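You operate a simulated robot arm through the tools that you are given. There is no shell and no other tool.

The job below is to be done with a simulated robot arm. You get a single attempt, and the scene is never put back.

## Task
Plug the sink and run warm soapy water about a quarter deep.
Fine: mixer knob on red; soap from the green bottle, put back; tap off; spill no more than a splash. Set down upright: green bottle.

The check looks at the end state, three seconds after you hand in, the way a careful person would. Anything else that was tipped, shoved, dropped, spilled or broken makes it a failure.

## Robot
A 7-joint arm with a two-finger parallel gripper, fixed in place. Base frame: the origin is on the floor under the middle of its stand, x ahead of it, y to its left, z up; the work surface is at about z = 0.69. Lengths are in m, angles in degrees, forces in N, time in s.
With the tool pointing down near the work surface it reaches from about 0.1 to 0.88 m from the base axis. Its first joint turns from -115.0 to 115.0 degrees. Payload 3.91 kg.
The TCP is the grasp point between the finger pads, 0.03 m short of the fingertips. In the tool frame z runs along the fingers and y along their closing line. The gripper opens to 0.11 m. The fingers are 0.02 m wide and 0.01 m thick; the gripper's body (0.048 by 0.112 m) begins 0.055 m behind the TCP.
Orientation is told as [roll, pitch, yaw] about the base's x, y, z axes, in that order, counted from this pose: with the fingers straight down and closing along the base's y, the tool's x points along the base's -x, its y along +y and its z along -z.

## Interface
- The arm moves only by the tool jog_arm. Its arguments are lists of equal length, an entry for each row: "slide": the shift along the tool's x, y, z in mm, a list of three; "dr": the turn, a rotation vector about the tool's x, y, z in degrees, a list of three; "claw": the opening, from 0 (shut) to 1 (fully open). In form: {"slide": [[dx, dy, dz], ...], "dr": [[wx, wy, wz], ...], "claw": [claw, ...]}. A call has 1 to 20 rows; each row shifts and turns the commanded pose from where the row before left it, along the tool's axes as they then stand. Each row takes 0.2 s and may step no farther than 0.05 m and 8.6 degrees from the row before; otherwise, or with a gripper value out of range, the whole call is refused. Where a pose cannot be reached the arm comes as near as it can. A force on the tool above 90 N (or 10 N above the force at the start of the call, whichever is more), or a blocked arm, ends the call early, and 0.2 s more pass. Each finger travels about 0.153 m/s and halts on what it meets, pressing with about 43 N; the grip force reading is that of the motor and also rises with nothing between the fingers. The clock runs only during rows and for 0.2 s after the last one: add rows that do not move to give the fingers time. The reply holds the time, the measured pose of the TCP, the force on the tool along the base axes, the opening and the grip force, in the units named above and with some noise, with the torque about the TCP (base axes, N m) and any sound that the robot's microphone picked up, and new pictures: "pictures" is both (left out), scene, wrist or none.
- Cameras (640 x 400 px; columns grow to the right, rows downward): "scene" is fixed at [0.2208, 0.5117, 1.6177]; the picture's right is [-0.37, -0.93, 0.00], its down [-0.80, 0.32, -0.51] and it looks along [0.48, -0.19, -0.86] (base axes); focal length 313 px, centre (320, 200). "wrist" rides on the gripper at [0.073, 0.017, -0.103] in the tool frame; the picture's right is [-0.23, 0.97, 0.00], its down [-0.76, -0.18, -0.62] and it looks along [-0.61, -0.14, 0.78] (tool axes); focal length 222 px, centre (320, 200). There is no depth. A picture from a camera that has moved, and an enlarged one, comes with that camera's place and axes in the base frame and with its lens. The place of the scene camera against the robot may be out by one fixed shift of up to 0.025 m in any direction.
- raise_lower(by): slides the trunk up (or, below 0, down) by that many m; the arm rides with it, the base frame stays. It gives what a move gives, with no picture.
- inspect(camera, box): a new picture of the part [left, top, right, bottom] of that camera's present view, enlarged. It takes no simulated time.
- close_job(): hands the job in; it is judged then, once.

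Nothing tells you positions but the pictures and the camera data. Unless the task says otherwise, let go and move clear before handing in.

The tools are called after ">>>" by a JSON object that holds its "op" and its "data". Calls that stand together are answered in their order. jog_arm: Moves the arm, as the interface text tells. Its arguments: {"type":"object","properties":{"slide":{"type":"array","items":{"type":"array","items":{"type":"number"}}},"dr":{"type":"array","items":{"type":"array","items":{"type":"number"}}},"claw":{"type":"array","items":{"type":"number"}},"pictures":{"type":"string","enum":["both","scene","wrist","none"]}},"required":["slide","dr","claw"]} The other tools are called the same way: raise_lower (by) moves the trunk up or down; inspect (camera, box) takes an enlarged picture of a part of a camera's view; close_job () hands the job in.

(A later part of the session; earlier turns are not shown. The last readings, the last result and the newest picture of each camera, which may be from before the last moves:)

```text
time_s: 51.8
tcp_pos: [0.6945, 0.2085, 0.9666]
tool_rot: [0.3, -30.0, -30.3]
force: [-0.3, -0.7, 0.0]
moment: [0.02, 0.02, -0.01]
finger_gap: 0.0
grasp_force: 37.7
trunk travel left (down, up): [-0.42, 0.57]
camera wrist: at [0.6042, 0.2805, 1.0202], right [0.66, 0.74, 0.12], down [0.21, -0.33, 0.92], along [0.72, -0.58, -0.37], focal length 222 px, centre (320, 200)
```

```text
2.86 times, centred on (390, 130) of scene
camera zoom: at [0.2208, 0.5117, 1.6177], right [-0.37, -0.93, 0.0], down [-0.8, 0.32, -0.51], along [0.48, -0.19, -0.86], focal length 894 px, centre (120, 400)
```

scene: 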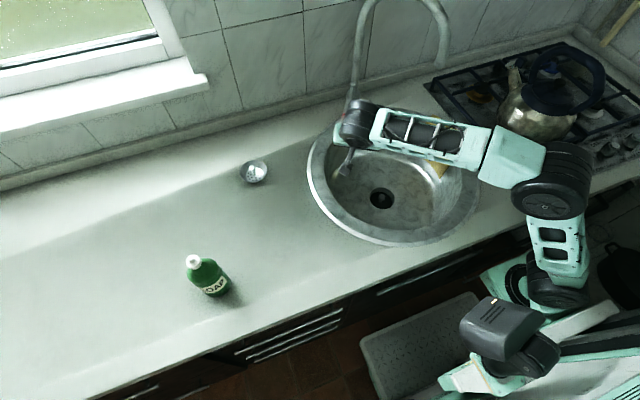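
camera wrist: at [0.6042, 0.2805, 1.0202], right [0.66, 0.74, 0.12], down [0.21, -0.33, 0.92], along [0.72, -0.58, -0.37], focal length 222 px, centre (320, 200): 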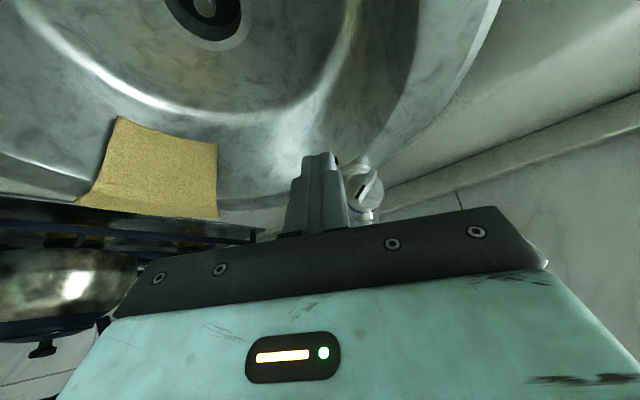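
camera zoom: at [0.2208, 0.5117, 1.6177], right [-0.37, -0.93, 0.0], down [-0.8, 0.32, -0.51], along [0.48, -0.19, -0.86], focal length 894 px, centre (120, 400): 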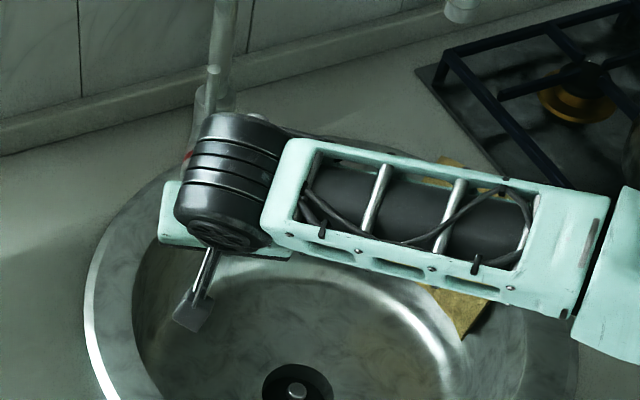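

This view confirms the knob at (0.810, 0.178, 0.925), with my fingertips 10 cm in front and 3 cm to its right. I advance to about 4 cm in front and re-check.

>>> {"op": "jog_arm", "data": {"slide": [[-22.7, -1.2, 16.8], [-22.7, -1.2, 16.8], [0, 0, 0]], "dr": [[0, 0, 0], [0, 0, 0], [0, 0, 0]], "claw": [0, 0, 0]}}

>>> {"op": "inspect", "data": {"camera": "wrist", "box": [260, 120, 420, 260]}}

>>> {"op": "inspect", "data": {"camera": "scene", "box": [310, 60, 470, 200]}}

```text
time_s: 52.6
tcp_pos: [0.7437, 0.1793, 0.9576]
tool_rot: [0.2, -30.1, -30.5]
force: [0.6, 0.7, 0.7]
moment: [0.02, 0.01, 0.0]
finger_gap: 0.0
grasp_force: 37.8
trunk travel left (down, up): [-0.42, 0.57]
camera wrist: at [0.6522, 0.2504, 1.0128], right [0.66, 0.74, 0.12], down [0.21, -0.33, 0.92], along [0.72, -0.58, -0.37], focal length 222 px, centre (320, 200)
```

scene: 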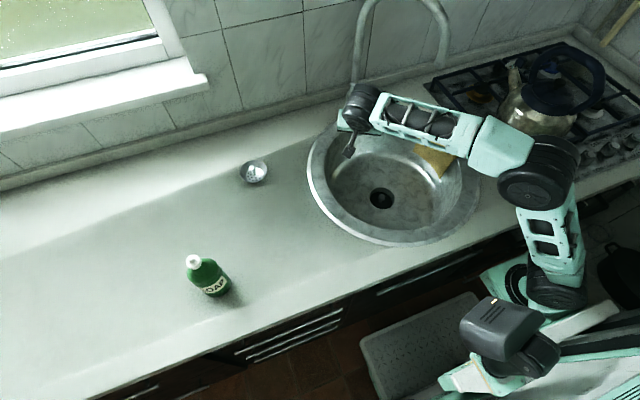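
wrist: 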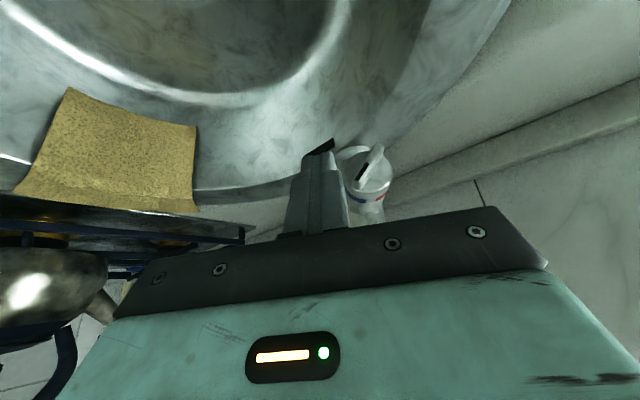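

```text
2.86 times, centred on (340, 190) of wrist
camera zoom: at [0.6522, 0.2504, 1.0128], right [0.66, 0.74, 0.12], down [0.21, -0.33, 0.92], along [0.72, -0.58, -0.37], focal length 635 px, centre (263, 229)
```

zoom: 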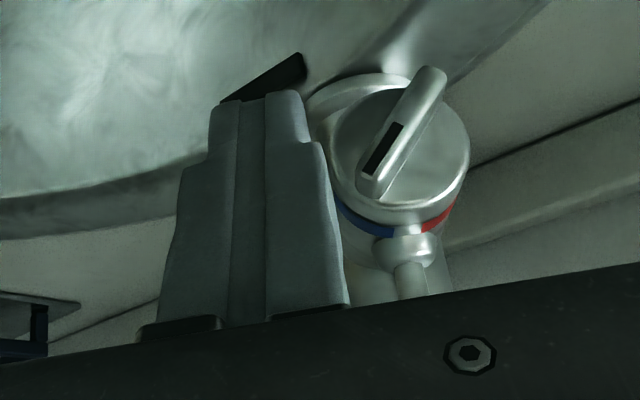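

```text
2.86 times, centred on (390, 130) of scene
camera zoom: at [0.2208, 0.5117, 1.6177], right [-0.37, -0.93, 0.0], down [-0.8, 0.32, -0.51], along [0.48, -0.19, -0.86], focal length 894 px, centre (120, 400)
```

zoom: 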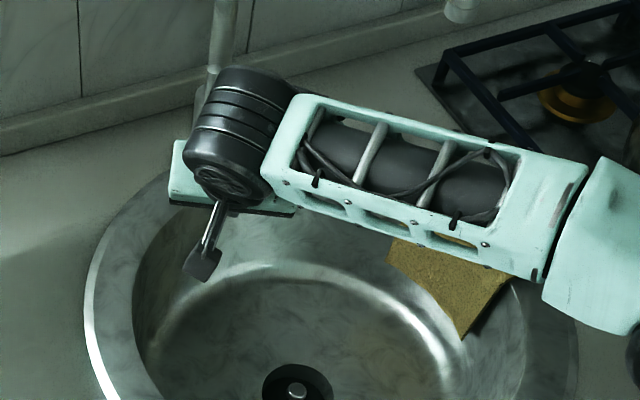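

The fingertips are about 43 mm in front of the knob face and 32 mm to its right, at axis height. I close in to about 16 mm from the face, keeping right of the pointer bar.

>>> {"op": "jog_arm", "data": {"slide": [[-11.7, -2, 6.8], [-11.7, -2, 6.7], [0, 0, 0]], "dr": [[0, 0, 0], [0, 0, 0], [0, 0, 0]], "claw": [0, 0, 0], "pictures": "wrist"}}

>>> {"op": "inspect", "data": {"camera": "wrist", "box": [280, 100, 420, 240]}}

```text
time_s: 53.4
tcp_pos: [0.7632, 0.1597, 0.9584]
tool_rot: [0.2, -30.0, -30.4]
force: [0.5, -0.7, 0.2]
moment: [-0.01, 0.01, -0.02]
finger_gap: 0.0002
grasp_force: 37.6
trunk travel left (down, up): [-0.42, 0.57]
camera wrist: at [0.6725, 0.2324, 1.0124], right [0.66, 0.74, 0.12], down [0.21, -0.33, 0.92], along [0.72, -0.58, -0.37], focal length 222 px, centre (320, 200)
```

wrist: 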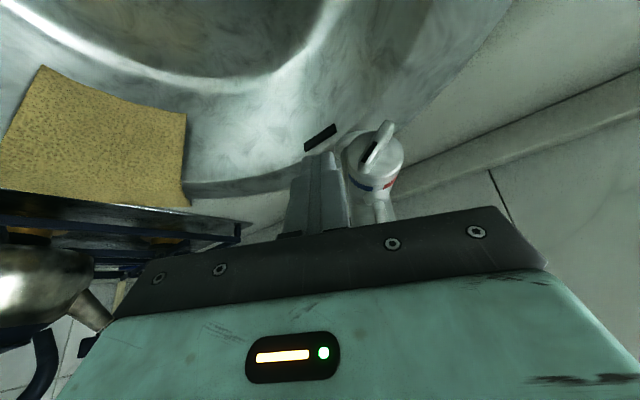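

```text
2.86 times, centred on (350, 170) of wrist
camera zoom: at [0.6725, 0.2324, 1.0124], right [0.66, 0.74, 0.12], down [0.21, -0.33, 0.92], along [0.72, -0.58, -0.37], focal length 635 px, centre (234, 286)
```

zoom: 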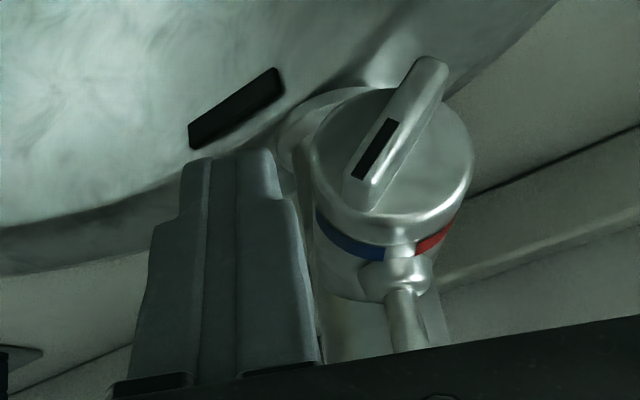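

The fingertip is beside the pointer end, about 14 mm to its right. I push slowly toward the red side (tool +y) and watch force and pictures.

>>> {"op": "jog_arm", "data": {"slide": [[0, 5, 0], [0, 5, 0], [0, 5, 0], [0, 4, 0], [0, 0, 0]], "dr": [[0, 0, 0], [0, 0, 0], [0, 0, 0], [0, 0, 0], [0, 0, 0]], "claw": [0, 0, 0, 0, 0], "pictures": "none"}}

>>> {"op": "inspect", "data": {"camera": "wrist", "box": [280, 100, 420, 240]}}

```text
time_s: 54.6
tcp_pos: [0.7716, 0.1768, 0.9604]
tool_rot: [0.4, -30.1, -30.5]
force: [-6.7, -5.3, 10.7]
moment: [-0.52, -0.09, -0.4]
finger_gap: 0.0
grasp_force: 37.5
trunk travel left (down, up): [-0.42, 0.57]
```

```text
2.86 times, centred on (350, 170) of wrist
camera zoom: at [0.6812, 0.2483, 1.0142], right [0.66, 0.74, 0.12], down [0.21, -0.33, 0.92], along [0.72, -0.58, -0.37], focal length 635 px, centre (234, 286)
```

zoom: 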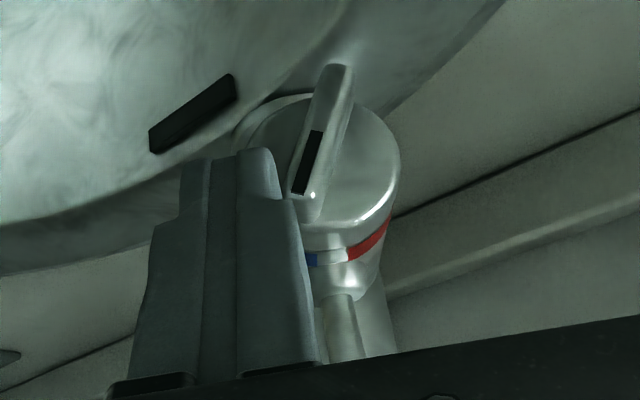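

The pointer is turning: it is now about 20° from vertical with modest force. I continue pushing toward red.

>>> {"op": "jog_arm", "data": {"slide": [[0, 4, 0], [0, 4, 0], [0, 0, 0]], "dr": [[0, 0, 0], [0, 0, 0], [0, 0, 0]], "claw": [0, 0, 0], "pictures": "none"}}

>>> {"op": "inspect", "data": {"camera": "wrist", "box": [280, 100, 420, 240]}}

```text
time_s: 55.4
tcp_pos: [0.7766, 0.1853, 0.9576]
tool_rot: [0.3, -29.9, -30.4]
force: [-1.0, -0.5, 0.0]
moment: [0.0, 0.01, -0.06]
finger_gap: 0.0
grasp_force: 37.5
trunk travel left (down, up): [-0.42, 0.57]
```

```text
2.86 times, centred on (350, 170) of wrist
camera zoom: at [0.6855, 0.2566, 1.0117], right [0.66, 0.74, 0.12], down [0.21, -0.33, 0.92], along [0.72, -0.58, -0.37], focal length 635 px, centre (234, 286)
```

zoom: 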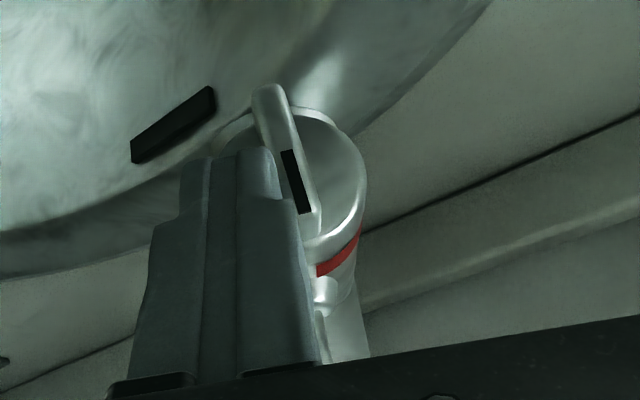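

The pointer has passed the top and is entering the red side (about +10°). Another 5 mm should bring it to around the middle of red.

>>> {"op": "jog_arm", "data": {"slide": [[0, 3, 0], [0, 2.5, 0], [0, 0, 0]], "dr": [[0, 0, 0], [0, 0, 0], [0, 0, 0]], "claw": [0, 0, 0], "pictures": "none"}}

>>> {"op": "inspect", "data": {"camera": "wrist", "box": [280, 100, 420, 240]}}

```text
time_s: 56.2
tcp_pos: [0.7788, 0.1892, 0.9586]
tool_rot: [0.2, -30.0, -30.2]
force: [-2.1, -0.6, 0.3]
moment: [-0.05, 0.07, 0.02]
finger_gap: 0.0002
grasp_force: 37.0
trunk travel left (down, up): [-0.42, 0.57]
```

```text
2.86 times, centred on (350, 170) of wrist
camera zoom: at [0.6886, 0.2609, 1.0123], right [0.66, 0.74, 0.12], down [0.21, -0.33, 0.92], along [0.72, -0.58, -0.37], focal length 635 px, centre (234, 286)
```

zoom: 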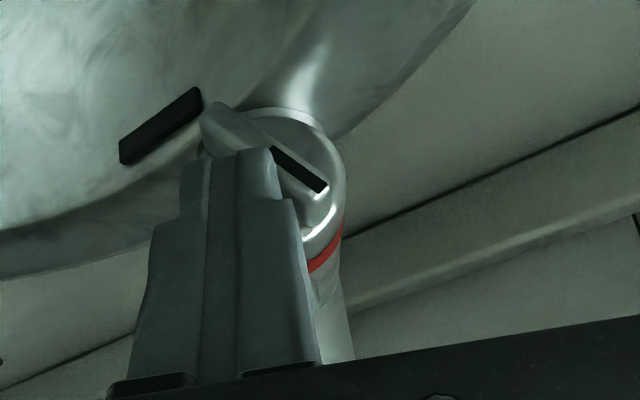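

The pointer is now about +41°, mirrored into the red side. I ease off, back straight out, and look at it from the front.

>>> {"op": "jog_arm", "data": {"slide": [[0, -4, 0], [17, 0, -10], [17, -10, -10], [17, -20, -10], [0, 0, 0]], "dr": [[0, 0, 0], [0, 0, 0], [0, 0, 0], [0, 0, 0], [0, 0, 0]], "claw": [0, 0, 0, 0, 0], "pictures": "wrist"}}

>>> {"op": "inspect", "data": {"camera": "wrist", "box": [300, 120, 440, 240]}}

```text
time_s: 57.4
tcp_pos: [0.71, 0.1911, 0.9578]
tool_rot: [0.1, -30.0, -30.4]
force: [0.5, -0.4, 0.3]
moment: [-0.02, 0.0, -0.02]
finger_gap: 0.0
grasp_force: 37.2
trunk travel left (down, up): [-0.42, 0.57]
camera wrist: at [0.6198, 0.2622, 1.0113], right [0.66, 0.74, 0.12], down [0.21, -0.33, 0.92], along [0.72, -0.58, -0.37], focal length 222 px, centre (320, 200)
```

wrist: 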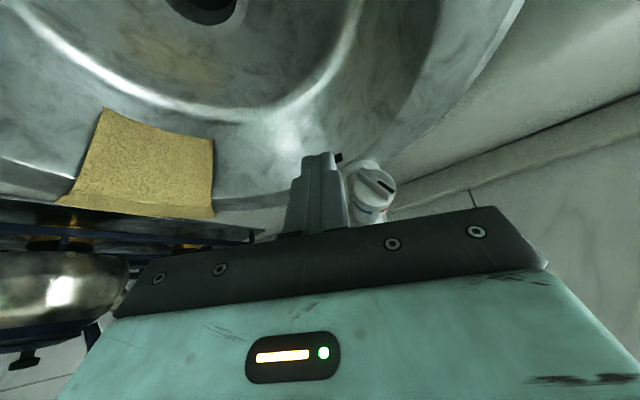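

```text
3.33 times, centred on (370, 180) of wrist
camera zoom: at [0.6198, 0.2622, 1.0113], right [0.66, 0.74, 0.12], down [0.21, -0.33, 0.92], along [0.72, -0.58, -0.37], focal length 740 px, centre (153, 267)
```

zoom: 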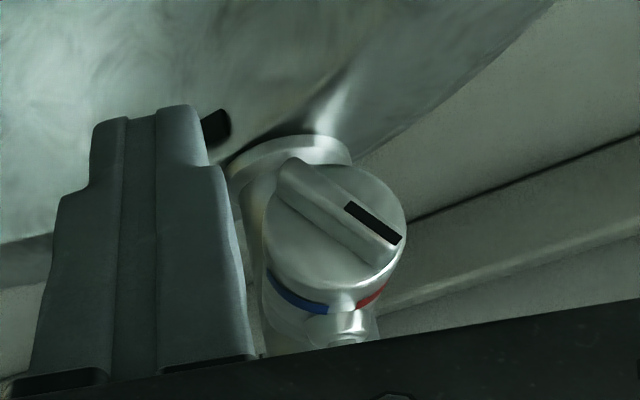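

The pointer is now about 43° into the red side, mirroring where it started on blue, so the mixer is set to red. Next is the upright lever, with its top near (0.845, 0.157, 1.03). I back off a bit, raise the trunk 0.12 m and tilt further to reach its top from the front.

>>> {"op": "jog_arm", "data": {"slide": [[25, 0, -15], [0, 0, 0]], "dr": [[0, 0, 0], [0, 0, 0]], "claw": [0, 0], "pictures": "none"}}

>>> {"op": "raise_lower", "data": {"by": 0.12}}

>>> {"op": "jog_arm", "data": {"slide": [[0, 0, 0], [0, 0, 0], [0, 0, 0]], "dr": [[0, -7.5, 0], [0, -7.5, 0], [0, 0, 0]], "claw": [0.2, 0.45, 0.45]}}

>>> {"op": "inspect", "data": {"camera": "wrist", "box": [260, 60, 460, 240]}}

```text
time_s: 58.0
tcp_pos: [0.686, 0.2057, 0.9588]
tool_rot: [0.1, -30.0, -30.4]
force: [0.9, -0.9, -0.3]
moment: [-0.02, 0.0, -0.02]
finger_gap: 0.0
grasp_force: 38.4
trunk travel left (down, up): [-0.42, 0.57]
```

```text
time_s: 59.5
tcp_pos: [0.6864, 0.2063, 1.0785]
tool_rot: [0.2, -30.0, -30.5]
force: [0.1, 0.2, -0.2]
moment: [0.01, -0.03, 0.01]
finger_gap: 0.0
grasp_force: 37.8
trunk travel left (down, up): [-0.54, 0.45]
```

```text
time_s: 60.3
tcp_pos: [0.6859, 0.2062, 1.0792]
tool_rot: [0.4, -45.1, -30.5]
force: [-0.3, -0.6, 0.4]
moment: [0.0, -0.03, 0.01]
finger_gap: 0.0497
grasp_force: 0.0
trunk travel left (down, up): [-0.54, 0.45]
camera wrist: at [0.5866, 0.2826, 1.1011], right [0.63, 0.76, 0.16], down [-0.01, -0.2, 0.98], along [0.78, -0.62, -0.12], focal length 222 px, centre (320, 200)
```

scene: 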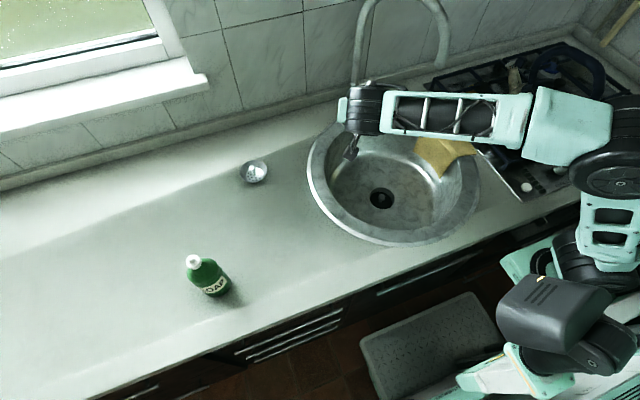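
wrist: 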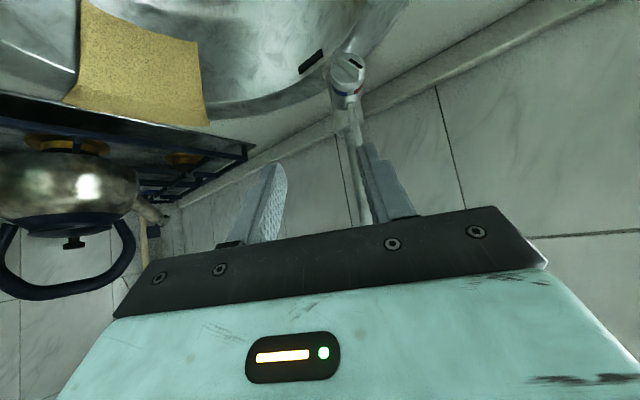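

```text
2.22 times, centred on (360, 150) of wrist
camera zoom: at [0.5866, 0.2826, 1.1011], right [0.63, 0.76, 0.16], down [-0.01, -0.2, 0.98], along [0.78, -0.62, -0.12], focal length 494 px, centre (231, 311)
```

zoom: 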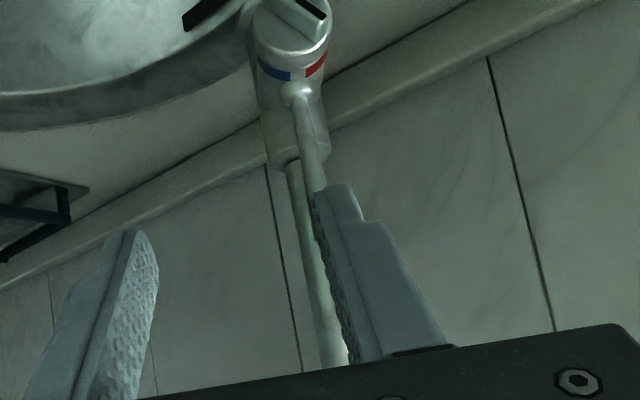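

The lever is visible just left of (behind) the right finger. I shift sideways so it lies between the open fingers and approach to about 4 cm short.

>>> {"op": "jog_arm", "data": {"slide": [[-23, 19, 20], [-23, 19, 37], [-23, 0, 38], [0, 0, 0]], "dr": [[0, 0, 0], [0, 0, 0], [0, 0, 0], [0, 0, 0]], "claw": [0.45, 0.45, 0.45, 0.45]}}

>>> {"op": "inspect", "data": {"camera": "wrist", "box": [240, 60, 400, 240]}}

>>> {"op": "inspect", "data": {"camera": "scene", "box": [310, 30, 450, 160]}}

```text
time_s: 61.3
tcp_pos: [0.8063, 0.1792, 1.0599]
tool_rot: [0.1, -45.0, -30.4]
force: [0.1, -0.9, 0.0]
moment: [0.0, 0.05, 0.0]
finger_gap: 0.0491
grasp_force: 0.0
trunk travel left (down, up): [-0.54, 0.45]
camera wrist: at [0.7065, 0.2555, 1.083], right [0.63, 0.76, 0.16], down [-0.01, -0.21, 0.98], along [0.78, -0.62, -0.12], focal length 222 px, centre (320, 200)
```

scene: 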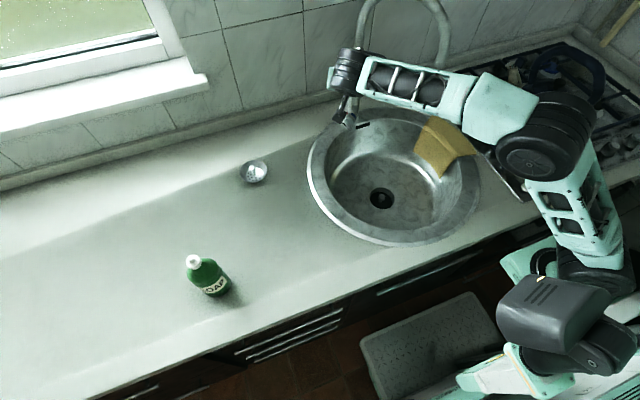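
wrist: 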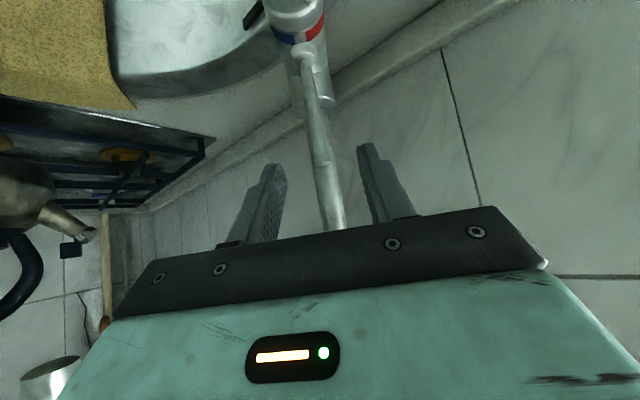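

```text
2.22 times, centred on (320, 150) of wrist
camera zoom: at [0.7065, 0.2555, 1.083], right [0.63, 0.76, 0.16], down [-0.01, -0.21, 0.98], along [0.78, -0.62, -0.12], focal length 494 px, centre (320, 311)
```

zoom: 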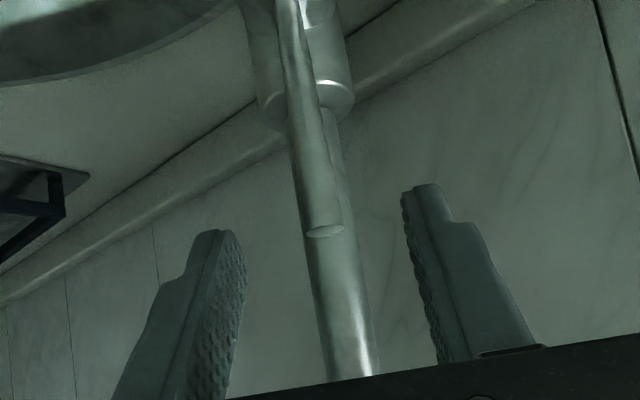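

```text
3.08 times, centred on (380, 95) of scene
camera zoom: at [0.2208, 0.5117, 1.6177], right [-0.37, -0.93, 0.0], down [-0.8, 0.32, -0.51], along [0.48, -0.19, -0.86], focal length 963 px, centre (135, 523)
```

zoom: 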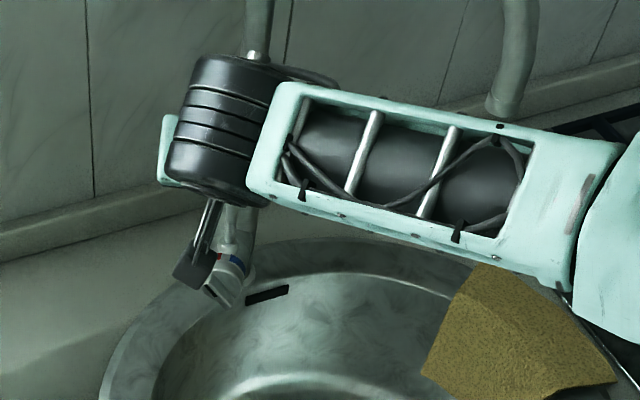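

The lever tip lies centred between the open fingers, at about (0.840, 0.158, 1.034). I move in along the finger direction until the pads flank the rod's top.

>>> {"op": "jog_arm", "data": {"slide": [[0, -1, 15], [0, 0, 15], [0, 0, 0]], "dr": [[0, 0, 0], [0, 0, 0], [0, 0, 0]], "claw": [0.45, 0.45, 0.45], "pictures": "wrist"}}

>>> {"op": "inspect", "data": {"camera": "wrist", "box": [240, 60, 400, 240]}}

```text
time_s: 62.1
tcp_pos: [0.8235, 0.1682, 1.0393]
tool_rot: [0.1, -44.9, -30.4]
force: [0.1, 0.3, 0.6]
moment: [-0.03, 0.01, 0.01]
finger_gap: 0.0495
grasp_force: 0.0
trunk travel left (down, up): [-0.54, 0.45]
camera wrist: at [0.7238, 0.2449, 1.0616], right [0.63, 0.76, 0.16], down [-0.01, -0.2, 0.98], along [0.78, -0.62, -0.12], focal length 222 px, centre (320, 200)
```

wrist: 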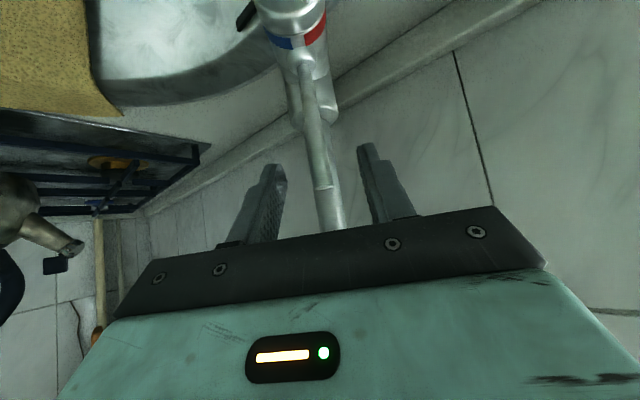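

```text
2.22 times, centred on (320, 150) of wrist
camera zoom: at [0.7238, 0.2449, 1.0616], right [0.63, 0.76, 0.16], down [-0.01, -0.2, 0.98], along [0.78, -0.62, -0.12], focal length 494 px, centre (320, 311)
```

zoom: 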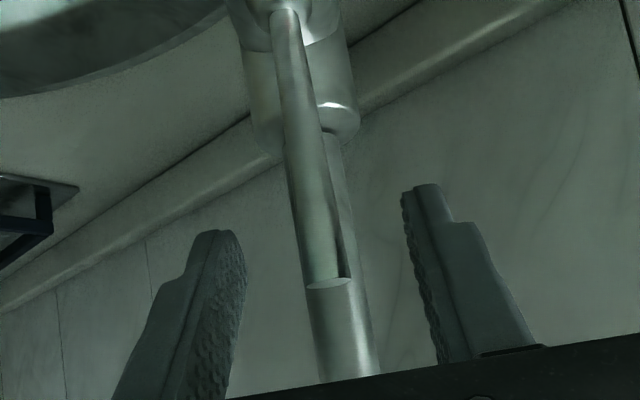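

The rod is between the pads. I go 4 mm further and close on it.

>>> {"op": "jog_arm", "data": {"slide": [[0, 0, 4], [0, 0, 0], [0, 0, 0], [0, 0, 0]], "dr": [[0, 0, 0], [0, 0, 0], [0, 0, 0], [0, 0, 0]], "claw": [0.45, 0.2, 0, 0], "pictures": "wrist"}}

>>> {"op": "inspect", "data": {"camera": "wrist", "box": [240, 60, 400, 240]}}

```text
time_s: 63.1
tcp_pos: [0.8255, 0.1663, 1.0362]
tool_rot: [0.1, -45.0, -30.3]
force: [-0.3, -0.9, 0.2]
moment: [-0.15, 0.12, 0.01]
finger_gap: 0.0103
grasp_force: 44.6
trunk travel left (down, up): [-0.54, 0.45]
camera wrist: at [0.7264, 0.2439, 1.0592], right [0.63, 0.76, 0.16], down [-0.01, -0.2, 0.98], along [0.78, -0.62, -0.12], focal length 222 px, centre (320, 200)
```

wrist: 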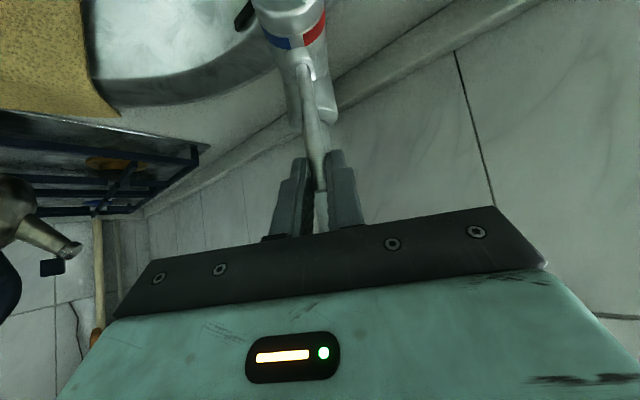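

```text
2.22 times, centred on (320, 150) of wrist
camera zoom: at [0.7264, 0.2439, 1.0592], right [0.63, 0.76, 0.16], down [-0.01, -0.2, 0.98], along [0.78, -0.62, -0.12], focal length 494 px, centre (320, 311)
```

zoom: 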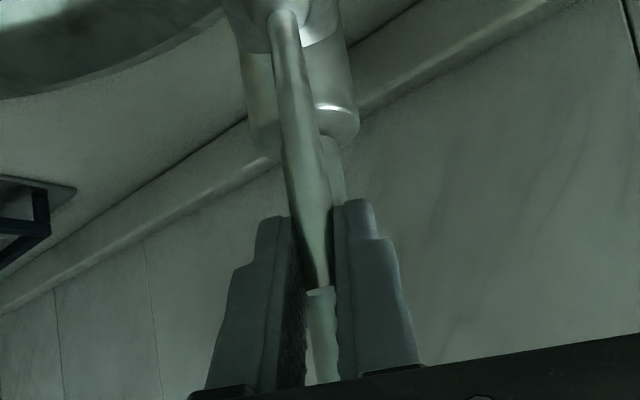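

I have the lever (gap 10 mm). I first test it by pulling gently forward (toward the robot) by 4 mm and reading the force.

>>> {"op": "jog_arm", "data": {"slide": [[2.8, 0, -2.8], [0, 0, 0]], "dr": [[0, 0, 0], [0, 0, 0]], "claw": [0, 0], "pictures": "none"}}

```text
time_s: 63.7
tcp_pos: [0.8235, 0.169, 1.0376]
tool_rot: [0.2, -45.0, -30.3]
force: [15.0, -2.2, -3.4]
moment: [-0.88, -1.19, 0.09]
finger_gap: 0.0106
grasp_force: 44.6
trunk travel left (down, up): [-0.54, 0.45]
```

Pulling forward meets about 14 N for 4 mm, which feels like a stop. I return and try a small sideways move (+y side) instead.

>>> {"op": "jog_arm", "data": {"slide": [[-2.8, 0, 2.8], [0, 4, 0], [0, 0, 0]], "dr": [[0, 0, 0], [0, 0, 0], [0, 0, 0]], "claw": [0, 0, 0], "pictures": "none"}}

```text
time_s: 64.5
tcp_pos: [0.825, 0.1676, 1.0368]
tool_rot: [-0.1, -44.9, -30.5]
force: [-30.3, -20.3, -2.3]
moment: [0.44, 1.52, -0.48]
finger_gap: 0.0106
grasp_force: 45.5
trunk travel left (down, up): [-0.54, 0.45]
```

Toward +y it is a hard stop (about 33 N). I reverse and try the other way (-y side).

>>> {"op": "jog_arm", "data": {"slide": [[0, -4, 0], [0, -4, 0], [0, 0, 0]], "dr": [[0, 0, 0], [0, 0, 0], [0, 0, 0]], "claw": [0, 0, 0], "pictures": "none"}}

```text
time_s: 65.3
tcp_pos: [0.8242, 0.1667, 1.0361]
tool_rot: [0.5, -45.0, -30.2]
force: [11.5, 12.9, -5.1]
moment: [-0.22, -0.07, 0.23]
finger_gap: 0.0104
grasp_force: 44.9
trunk travel left (down, up): [-0.54, 0.45]
```

Both sideways directions are stiff, whereas forward the lever did move about 3 mm with steady friction. So the lever pulls forward. I recentre and pull forward a little further, listening for water.

>>> {"op": "jog_arm", "data": {"slide": [[0, 4, 0], [2.8, 0, -2.8], [2.8, 0, -2.8], [0, 0, 0]], "dr": [[0, 0, 0], [0, 0, 0], [0, 0, 0], [0, 0, 0]], "claw": [0, 0, 0, 0]}}

>>> {"op": "inspect", "data": {"camera": "wrist", "box": [240, 60, 400, 240]}}

```text
time_s: 66.3
tcp_pos: [0.8198, 0.1705, 1.0361]
tool_rot: [0.1, -45.1, -30.5]
force: [16.8, 0.0, 3.9]
moment: [-1.06, -1.11, 0.09]
finger_gap: 0.0105
grasp_force: 45.0
trunk travel left (down, up): [-0.54, 0.45]
camera wrist: at [0.7204, 0.248, 1.0591], right [0.63, 0.76, 0.16], down [-0.01, -0.2, 0.98], along [0.78, -0.62, -0.12], focal length 222 px, centre (320, 200)
```

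scene: 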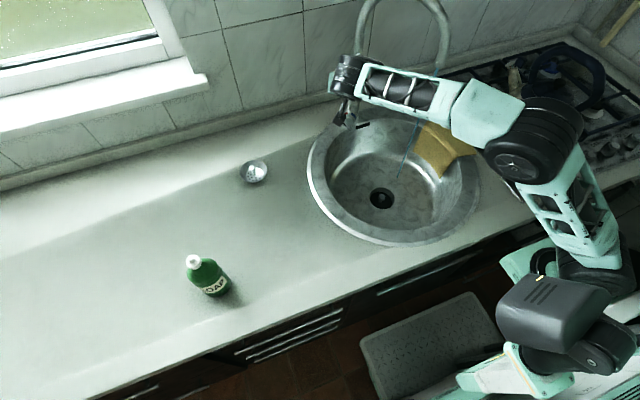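
wrist: 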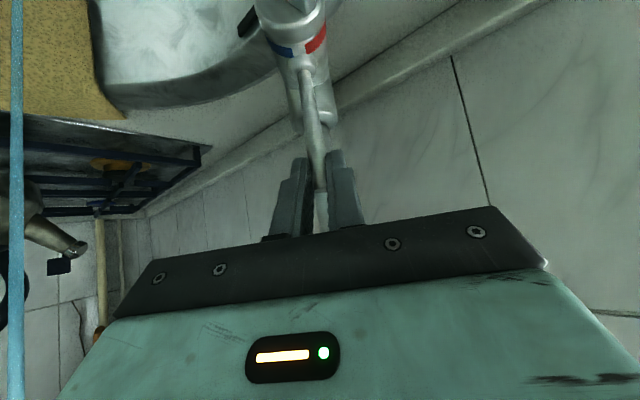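

```text
2.22 times, centred on (320, 150) of wrist
camera zoom: at [0.7204, 0.248, 1.0591], right [0.63, 0.76, 0.16], down [-0.01, -0.2, 0.98], along [0.78, -0.62, -0.12], focal length 494 px, centre (320, 311)
```

zoom: 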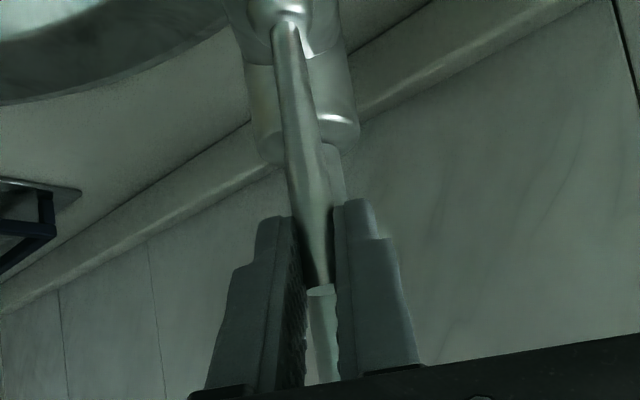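

Water is running: a thin stream falls from the spout into the bowl, and the arm isn't in its way. I hold still for a few seconds to gauge the fill rate.

>>> {"op": "jog_arm", "data": {"slide": [[0, 0, 0], [0, 0, 0], [0, 0, 0], [0, 0, 0], [0, 0, 0], [0, 0, 0], [0, 0, 0], [0, 0, 0], [0, 0, 0], [0, 0, 0]], "dr": [[0, 0, 0], [0, 0, 0], [0, 0, 0], [0, 0, 0], [0, 0, 0], [0, 0, 0], [0, 0, 0], [0, 0, 0], [0, 0, 0], [0, 0, 0]], "claw": [0, 0, 0, 0, 0, 0, 0, 0, 0, 0], "pictures": "none"}}

>>> {"op": "inspect", "data": {"camera": "scene", "box": [300, 50, 500, 250]}}

```text
time_s: 68.5
tcp_pos: [0.8185, 0.1736, 1.0364]
tool_rot: [0.2, -45.0, -30.5]
force: [10.0, -3.6, 12.7]
moment: [-1.13, -0.95, -0.03]
finger_gap: 0.0102
grasp_force: 45.2
trunk travel left (down, up): [-0.54, 0.45]
```

```text
2.00 times, centred on (400, 150) of scene
camera zoom: at [0.2208, 0.5117, 1.6177], right [-0.37, -0.93, 0.0], down [-0.8, 0.32, -0.51], along [0.48, -0.19, -0.86], focal length 626 px, centre (160, 300)
```

zoom: 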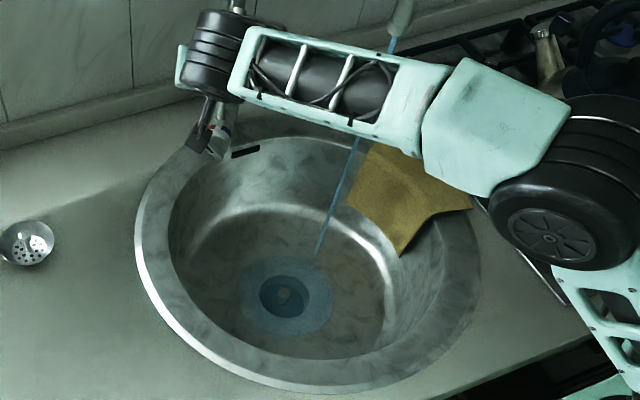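

The plug holds: water is pooling over the drain. I keep waiting and watching the level.

>>> {"op": "jog_arm", "data": {"slide": [[0, 0, 0], [0, 0, 0], [0, 0, 0], [0, 0, 0], [0, 0, 0], [0, 0, 0], [0, 0, 0], [0, 0, 0], [0, 0, 0], [0, 0, 0]], "dr": [[0, 0, 0], [0, 0, 0], [0, 0, 0], [0, 0, 0], [0, 0, 0], [0, 0, 0], [0, 0, 0], [0, 0, 0], [0, 0, 0], [0, 0, 0]], "claw": [0, 0, 0, 0, 0, 0, 0, 0, 0, 0], "pictures": "none"}}

>>> {"op": "inspect", "data": {"camera": "scene", "box": [300, 50, 500, 250]}}

```text
time_s: 70.7
tcp_pos: [0.8178, 0.1731, 1.0364]
tool_rot: [0.4, -45.0, -30.5]
force: [4.8, -2.4, 12.1]
moment: [-0.87, -0.45, -0.02]
finger_gap: 0.0105
grasp_force: 44.9
trunk travel left (down, up): [-0.54, 0.45]
```

```text
2.00 times, centred on (400, 150) of scene
camera zoom: at [0.2208, 0.5117, 1.6177], right [-0.37, -0.93, 0.0], down [-0.8, 0.32, -0.51], along [0.48, -0.19, -0.86], focal length 626 px, centre (160, 300)
```

zoom: 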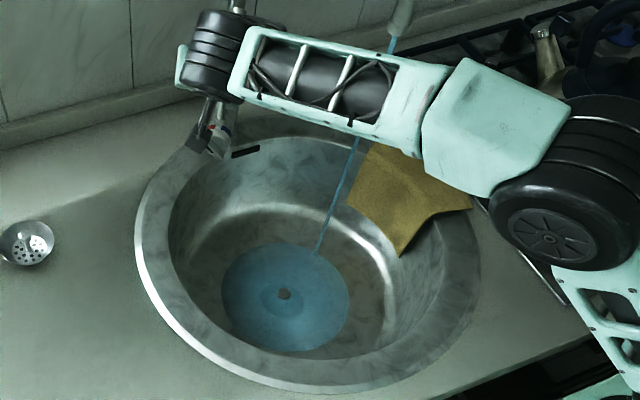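

The pool is spreading steadily across the dished floor. I keep holding and checking.

>>> {"op": "jog_arm", "data": {"slide": [[0, 0, 0], [0, 0, 0], [0, 0, 0], [0, 0, 0], [0, 0, 0], [0, 0, 0], [0, 0, 0], [0, 0, 0], [0, 0, 0], [0, 0, 0], [0, 0, 0], [0, 0, 0], [0, 0, 0], [0, 0, 0], [0, 0, 0]], "dr": [[0, 0, 0], [0, 0, 0], [0, 0, 0], [0, 0, 0], [0, 0, 0], [0, 0, 0], [0, 0, 0], [0, 0, 0], [0, 0, 0], [0, 0, 0], [0, 0, 0], [0, 0, 0], [0, 0, 0], [0, 0, 0], [0, 0, 0]], "claw": [0, 0, 0, 0, 0, 0, 0, 0, 0, 0, 0, 0, 0, 0, 0], "pictures": "none"}}

>>> {"op": "inspect", "data": {"camera": "scene", "box": [300, 50, 500, 250]}}

```text
time_s: 73.9
tcp_pos: [0.8181, 0.1714, 1.0363]
tool_rot: [0.2, -45.1, -30.4]
force: [-1.1, -0.8, 7.7]
moment: [-0.5, 0.23, -0.07]
finger_gap: 0.0107
grasp_force: 45.0
trunk travel left (down, up): [-0.54, 0.45]
```

```text
2.00 times, centred on (400, 150) of scene
camera zoom: at [0.2208, 0.5117, 1.6177], right [-0.37, -0.93, 0.0], down [-0.8, 0.32, -0.51], along [0.48, -0.19, -0.86], focal length 626 px, centre (160, 300)
```

zoom: 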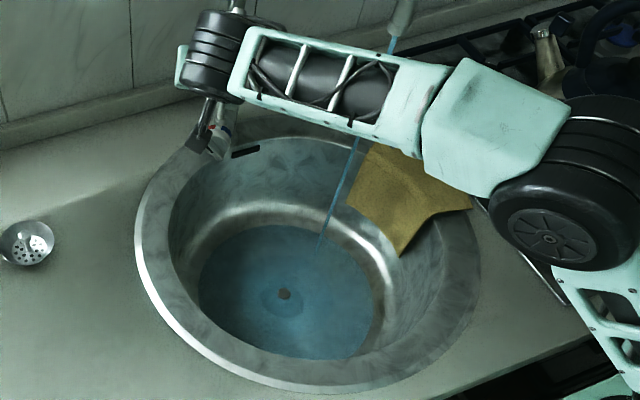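

The floor is nearly covered. I continue in 2-second intervals now so I can judge the depth.

>>> {"op": "jog_arm", "data": {"slide": [[0, 0, 0], [0, 0, 0], [0, 0, 0], [0, 0, 0], [0, 0, 0], [0, 0, 0], [0, 0, 0], [0, 0, 0], [0, 0, 0], [0, 0, 0]], "dr": [[0, 0, 0], [0, 0, 0], [0, 0, 0], [0, 0, 0], [0, 0, 0], [0, 0, 0], [0, 0, 0], [0, 0, 0], [0, 0, 0], [0, 0, 0]], "claw": [0, 0, 0, 0, 0, 0, 0, 0, 0, 0], "pictures": "none"}}

>>> {"op": "inspect", "data": {"camera": "scene", "box": [320, 90, 480, 250]}}

```text
time_s: 76.1
tcp_pos: [0.8189, 0.1727, 1.0354]
tool_rot: [0.2, -45.0, -30.4]
force: [-3.0, -0.8, 4.4]
moment: [-0.38, 0.46, -0.05]
finger_gap: 0.0104
grasp_force: 44.9
trunk travel left (down, up): [-0.54, 0.45]
```

```text
2.50 times, centred on (400, 170) of scene
camera zoom: at [0.2208, 0.5117, 1.6177], right [-0.37, -0.93, 0.0], down [-0.8, 0.32, -0.51], along [0.48, -0.19, -0.86], focal length 782 px, centre (120, 275)
```

zoom: 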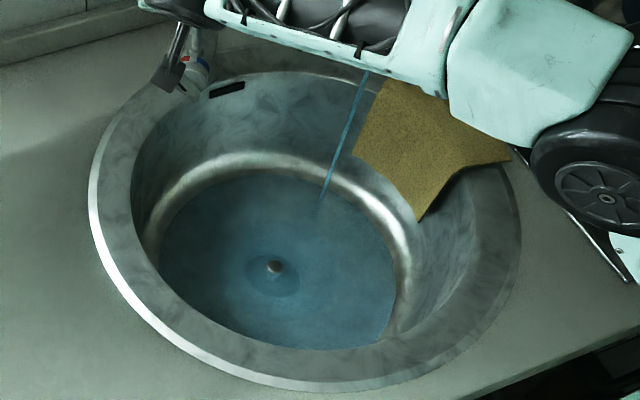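

The floor is covered and the water is close to the top of the plug's knob (z≈0.70); I'm aiming for about z≈0.73. I open the lever slightly more so it fills faster but stays controllable.

>>> {"op": "jog_arm", "data": {"slide": [[2.8, 0, -2.4], [0, 0, 0], [0, 0, 0], [0, 0, 0], [0, 0, 0], [0, 0, 0], [0, 0, 0], [0, 0, 0], [0, 0, 0], [0, 0, 0], [0, 0, 0], [0, 0, 0], [0, 0, 0], [0, 0, 0], [0, 0, 0]], "dr": [[0, 0, 0], [0, 0, 0], [0, 0, 0], [0, 0, 0], [0, 0, 0], [0, 0, 0], [0, 0, 0], [0, 0, 0], [0, 0, 0], [0, 0, 0], [0, 0, 0], [0, 0, 0], [0, 0, 0], [0, 0, 0], [0, 0, 0]], "claw": [0, 0, 0, 0, 0, 0, 0, 0, 0, 0, 0, 0, 0, 0, 0], "pictures": "none"}}

>>> {"op": "inspect", "data": {"camera": "scene", "box": [320, 90, 480, 250]}}

```text
time_s: 79.3
tcp_pos: [0.8155, 0.174, 1.0362]
tool_rot: [0.1, -45.0, -30.4]
force: [9.2, -0.8, 2.4]
moment: [-0.92, -0.54, 0.04]
finger_gap: 0.0103
grasp_force: 45.3
trunk travel left (down, up): [-0.54, 0.45]
```

```text
2.50 times, centred on (400, 170) of scene
camera zoom: at [0.2208, 0.5117, 1.6177], right [-0.37, -0.93, 0.0], down [-0.8, 0.32, -0.51], along [0.48, -0.19, -0.86], focal length 782 px, centre (120, 275)
```

zoom: 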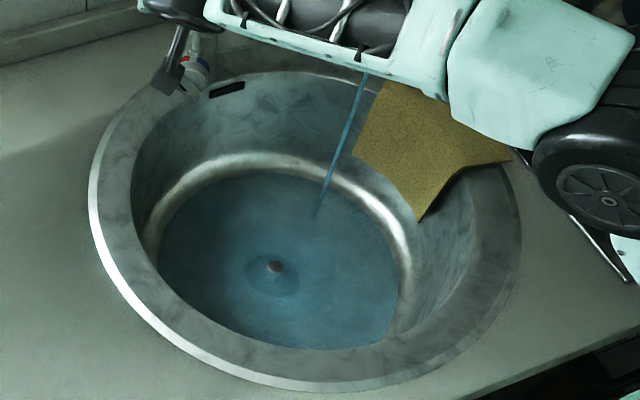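

The level is rising slowly. I open the lever a bit further and keep timing it.

>>> {"op": "jog_arm", "data": {"slide": [[2.9, 0, -2.5], [0, 0, 0], [2.9, 0, -2.5], [0, 0, 0], [0, 0, 0], [0, 0, 0], [0, 0, 0], [0, 0, 0], [0, 0, 0], [0, 0, 0], [0, 0, 0], [0, 0, 0], [0, 0, 0], [0, 0, 0], [0, 0, 0]], "dr": [[0, 0, 0], [0, 0, 0], [0, 0, 0], [0, 0, 0], [0, 0, 0], [0, 0, 0], [0, 0, 0], [0, 0, 0], [0, 0, 0], [0, 0, 0], [0, 0, 0], [0, 0, 0], [0, 0, 0], [0, 0, 0], [0, 0, 0]], "claw": [0, 0, 0, 0, 0, 0, 0, 0, 0, 0, 0, 0, 0, 0, 0], "pictures": "scene"}}

>>> {"op": "inspect", "data": {"camera": "scene", "box": [320, 90, 480, 250]}}

```text
time_s: 82.5
tcp_pos: [0.8084, 0.178, 1.0352]
tool_rot: [0.4, -44.9, -30.5]
force: [14.5, 14.2, 5.2]
moment: [-0.69, -0.23, 0.2]
finger_gap: 0.0106
grasp_force: 44.8
trunk travel left (down, up): [-0.54, 0.45]
```

scene: 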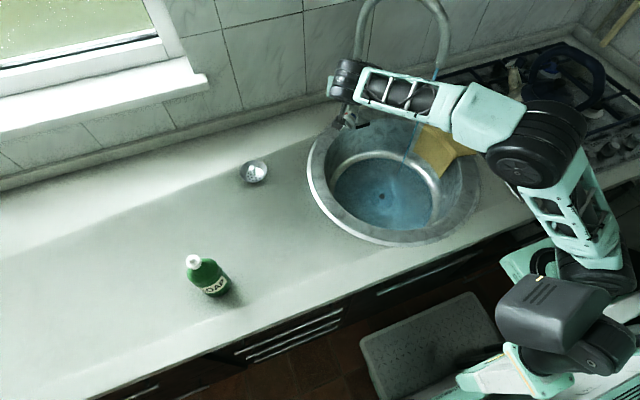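

```text
2.50 times, centred on (400, 170) of scene
camera zoom: at [0.2208, 0.5117, 1.6177], right [-0.37, -0.93, 0.0], down [-0.8, 0.32, -0.51], along [0.48, -0.19, -0.86], focal length 782 px, centre (120, 275)
```

zoom: 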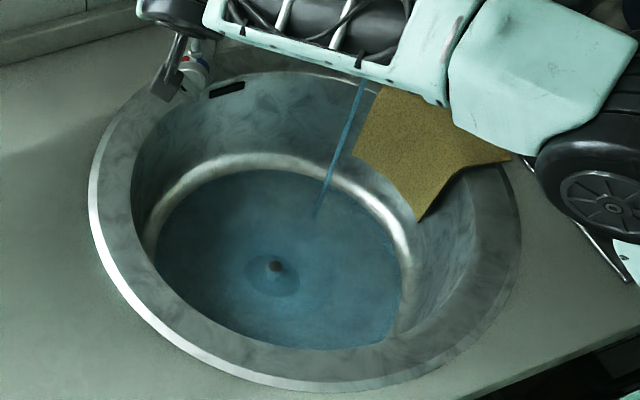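

Still rising gradually, with some sideways load on the lever that I relieve by 2 mm. I keep filling.

>>> {"op": "jog_arm", "data": {"slide": [[0, 2, 0], [0, 0, 0], [0, 0, 0], [0, 0, 0], [0, 0, 0], [0, 0, 0], [0, 0, 0], [0, 0, 0], [0, 0, 0], [0, 0, 0], [0, 0, 0], [0, 0, 0], [0, 0, 0], [0, 0, 0], [0, 0, 0], [0, 0, 0], [0, 0, 0], [0, 0, 0], [0, 0, 0], [0, 0, 0]], "dr": [[0, 0, 0], [0, 0, 0], [0, 0, 0], [0, 0, 0], [0, 0, 0], [0, 0, 0], [0, 0, 0], [0, 0, 0], [0, 0, 0], [0, 0, 0], [0, 0, 0], [0, 0, 0], [0, 0, 0], [0, 0, 0], [0, 0, 0], [0, 0, 0], [0, 0, 0], [0, 0, 0], [0, 0, 0], [0, 0, 0]], "claw": [0, 0, 0, 0, 0, 0, 0, 0, 0, 0, 0, 0, 0, 0, 0, 0, 0, 0, 0, 0], "pictures": "none"}}

>>> {"op": "inspect", "data": {"camera": "scene", "box": [320, 90, 480, 250]}}

```text
time_s: 86.7
tcp_pos: [0.8096, 0.1789, 1.035]
tool_rot: [0.1, -45.0, -30.5]
force: [-13.0, -13.1, -9.3]
moment: [-0.32, 1.13, -0.41]
finger_gap: 0.0105
grasp_force: 44.9
trunk travel left (down, up): [-0.54, 0.45]
```

```text
2.50 times, centred on (400, 170) of scene
camera zoom: at [0.2208, 0.5117, 1.6177], right [-0.37, -0.93, 0.0], down [-0.8, 0.32, -0.51], along [0.48, -0.19, -0.86], focal length 782 px, centre (120, 275)
```

zoom: 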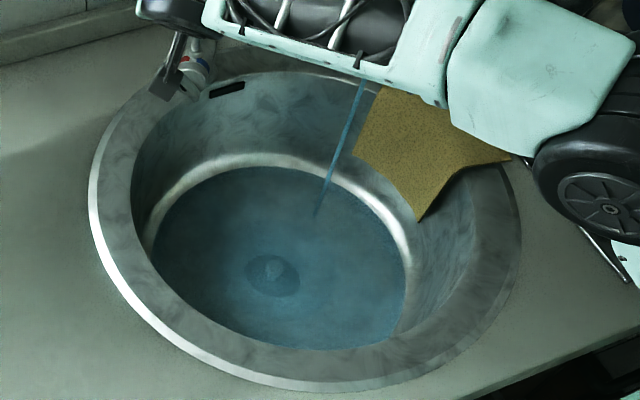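

The water has just covered the plug's knob (about z≈0.71). I need roughly 2 cm more; I continue holding.

>>> {"op": "jog_arm", "data": {"slide": [[0, -1, 0], [0, 0, 0], [0, 0, 0], [0, 0, 0], [0, 0, 0], [0, 0, 0], [0, 0, 0], [0, 0, 0], [0, 0, 0], [0, 0, 0], [0, 0, 0], [0, 0, 0], [0, 0, 0], [0, 0, 0], [0, 0, 0], [0, 0, 0], [0, 0, 0], [0, 0, 0], [0, 0, 0], [0, 0, 0]], "dr": [[0, 0, 0], [0, 0, 0], [0, 0, 0], [0, 0, 0], [0, 0, 0], [0, 0, 0], [0, 0, 0], [0, 0, 0], [0, 0, 0], [0, 0, 0], [0, 0, 0], [0, 0, 0], [0, 0, 0], [0, 0, 0], [0, 0, 0], [0, 0, 0], [0, 0, 0], [0, 0, 0], [0, 0, 0], [0, 0, 0]], "claw": [0, 0, 0, 0, 0, 0, 0, 0, 0, 0, 0, 0, 0, 0, 0, 0, 0, 0, 0, 0], "pictures": "none"}}

>>> {"op": "inspect", "data": {"camera": "scene", "box": [320, 90, 480, 250]}}

```text
time_s: 90.9
tcp_pos: [0.8102, 0.1773, 1.035]
tool_rot: [0.2, -45.0, -30.4]
force: [-3.2, -3.8, -8.1]
moment: [-0.47, 0.62, -0.14]
finger_gap: 0.0102
grasp_force: 44.8
trunk travel left (down, up): [-0.54, 0.45]
```

```text
2.50 times, centred on (400, 170) of scene
camera zoom: at [0.2208, 0.5117, 1.6177], right [-0.37, -0.93, 0.0], down [-0.8, 0.32, -0.51], along [0.48, -0.19, -0.86], focal length 782 px, centre (120, 275)
```

zoom: 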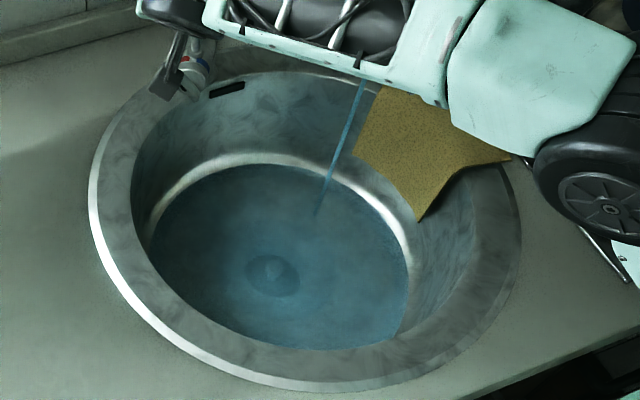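

The level is roughly 2 cm above the floor (about 12%), so I need about twice that again. I open the lever a bit more along its arc to speed this up.

>>> {"op": "jog_arm", "data": {"slide": [[3.7, 0.3, -2], [0, 0, 0], [3.7, 0.3, -2], [0, 0, 0], [0, 0, 0], [0, 0, 0], [0, 0, 0], [0, 0, 0], [0, 0, 0], [0, 0, 0], [0, 0, 0], [0, 0, 0], [0, 0, 0], [0, 0, 0], [0, 0, 0], [0, 0, 0], [0, 0, 0], [0, 0, 0], [0, 0, 0], [0, 0, 0]], "dr": [[0, 0, 0], [0, 0, 0], [0, 0, 0], [0, 0, 0], [0, 0, 0], [0, 0, 0], [0, 0, 0], [0, 0, 0], [0, 0, 0], [0, 0, 0], [0, 0, 0], [0, 0, 0], [0, 0, 0], [0, 0, 0], [0, 0, 0], [0, 0, 0], [0, 0, 0], [0, 0, 0], [0, 0, 0], [0, 0, 0]], "claw": [0, 0, 0, 0, 0, 0, 0, 0, 0, 0, 0, 0, 0, 0, 0, 0, 0, 0, 0, 0], "pictures": "scene"}}

>>> {"op": "inspect", "data": {"camera": "scene", "box": [320, 90, 480, 250]}}

```text
time_s: 95.1
tcp_pos: [0.8027, 0.1834, 1.0336]
tool_rot: [0.3, -45.1, -30.5]
force: [3.0, -5.0, 14.5]
moment: [-1.25, -0.53, -0.22]
finger_gap: 0.0105
grasp_force: 45.1
trunk travel left (down, up): [-0.54, 0.45]
```

scene: 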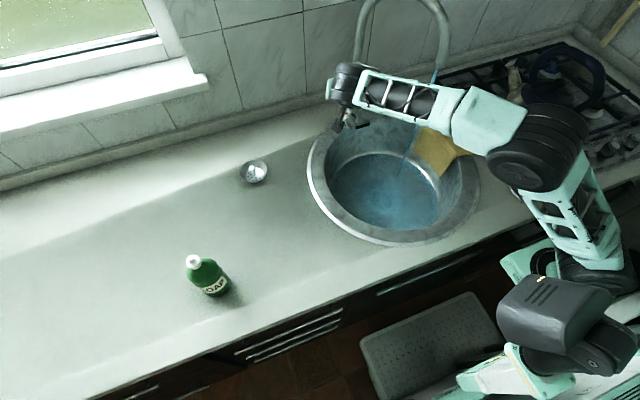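

```text
2.50 times, centred on (400, 170) of scene
camera zoom: at [0.2208, 0.5117, 1.6177], right [-0.37, -0.93, 0.0], down [-0.8, 0.32, -0.51], along [0.48, -0.19, -0.86], focal length 782 px, centre (120, 275)
```

zoom: 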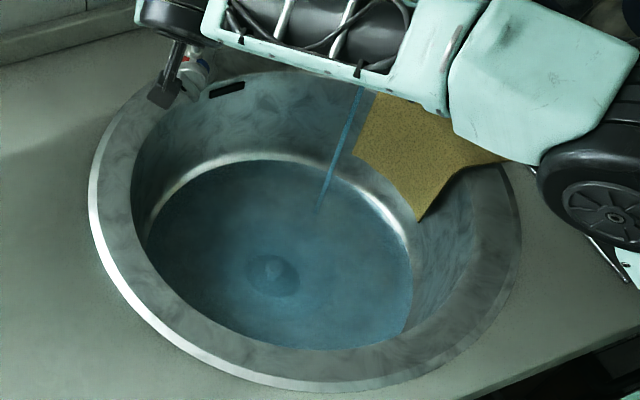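

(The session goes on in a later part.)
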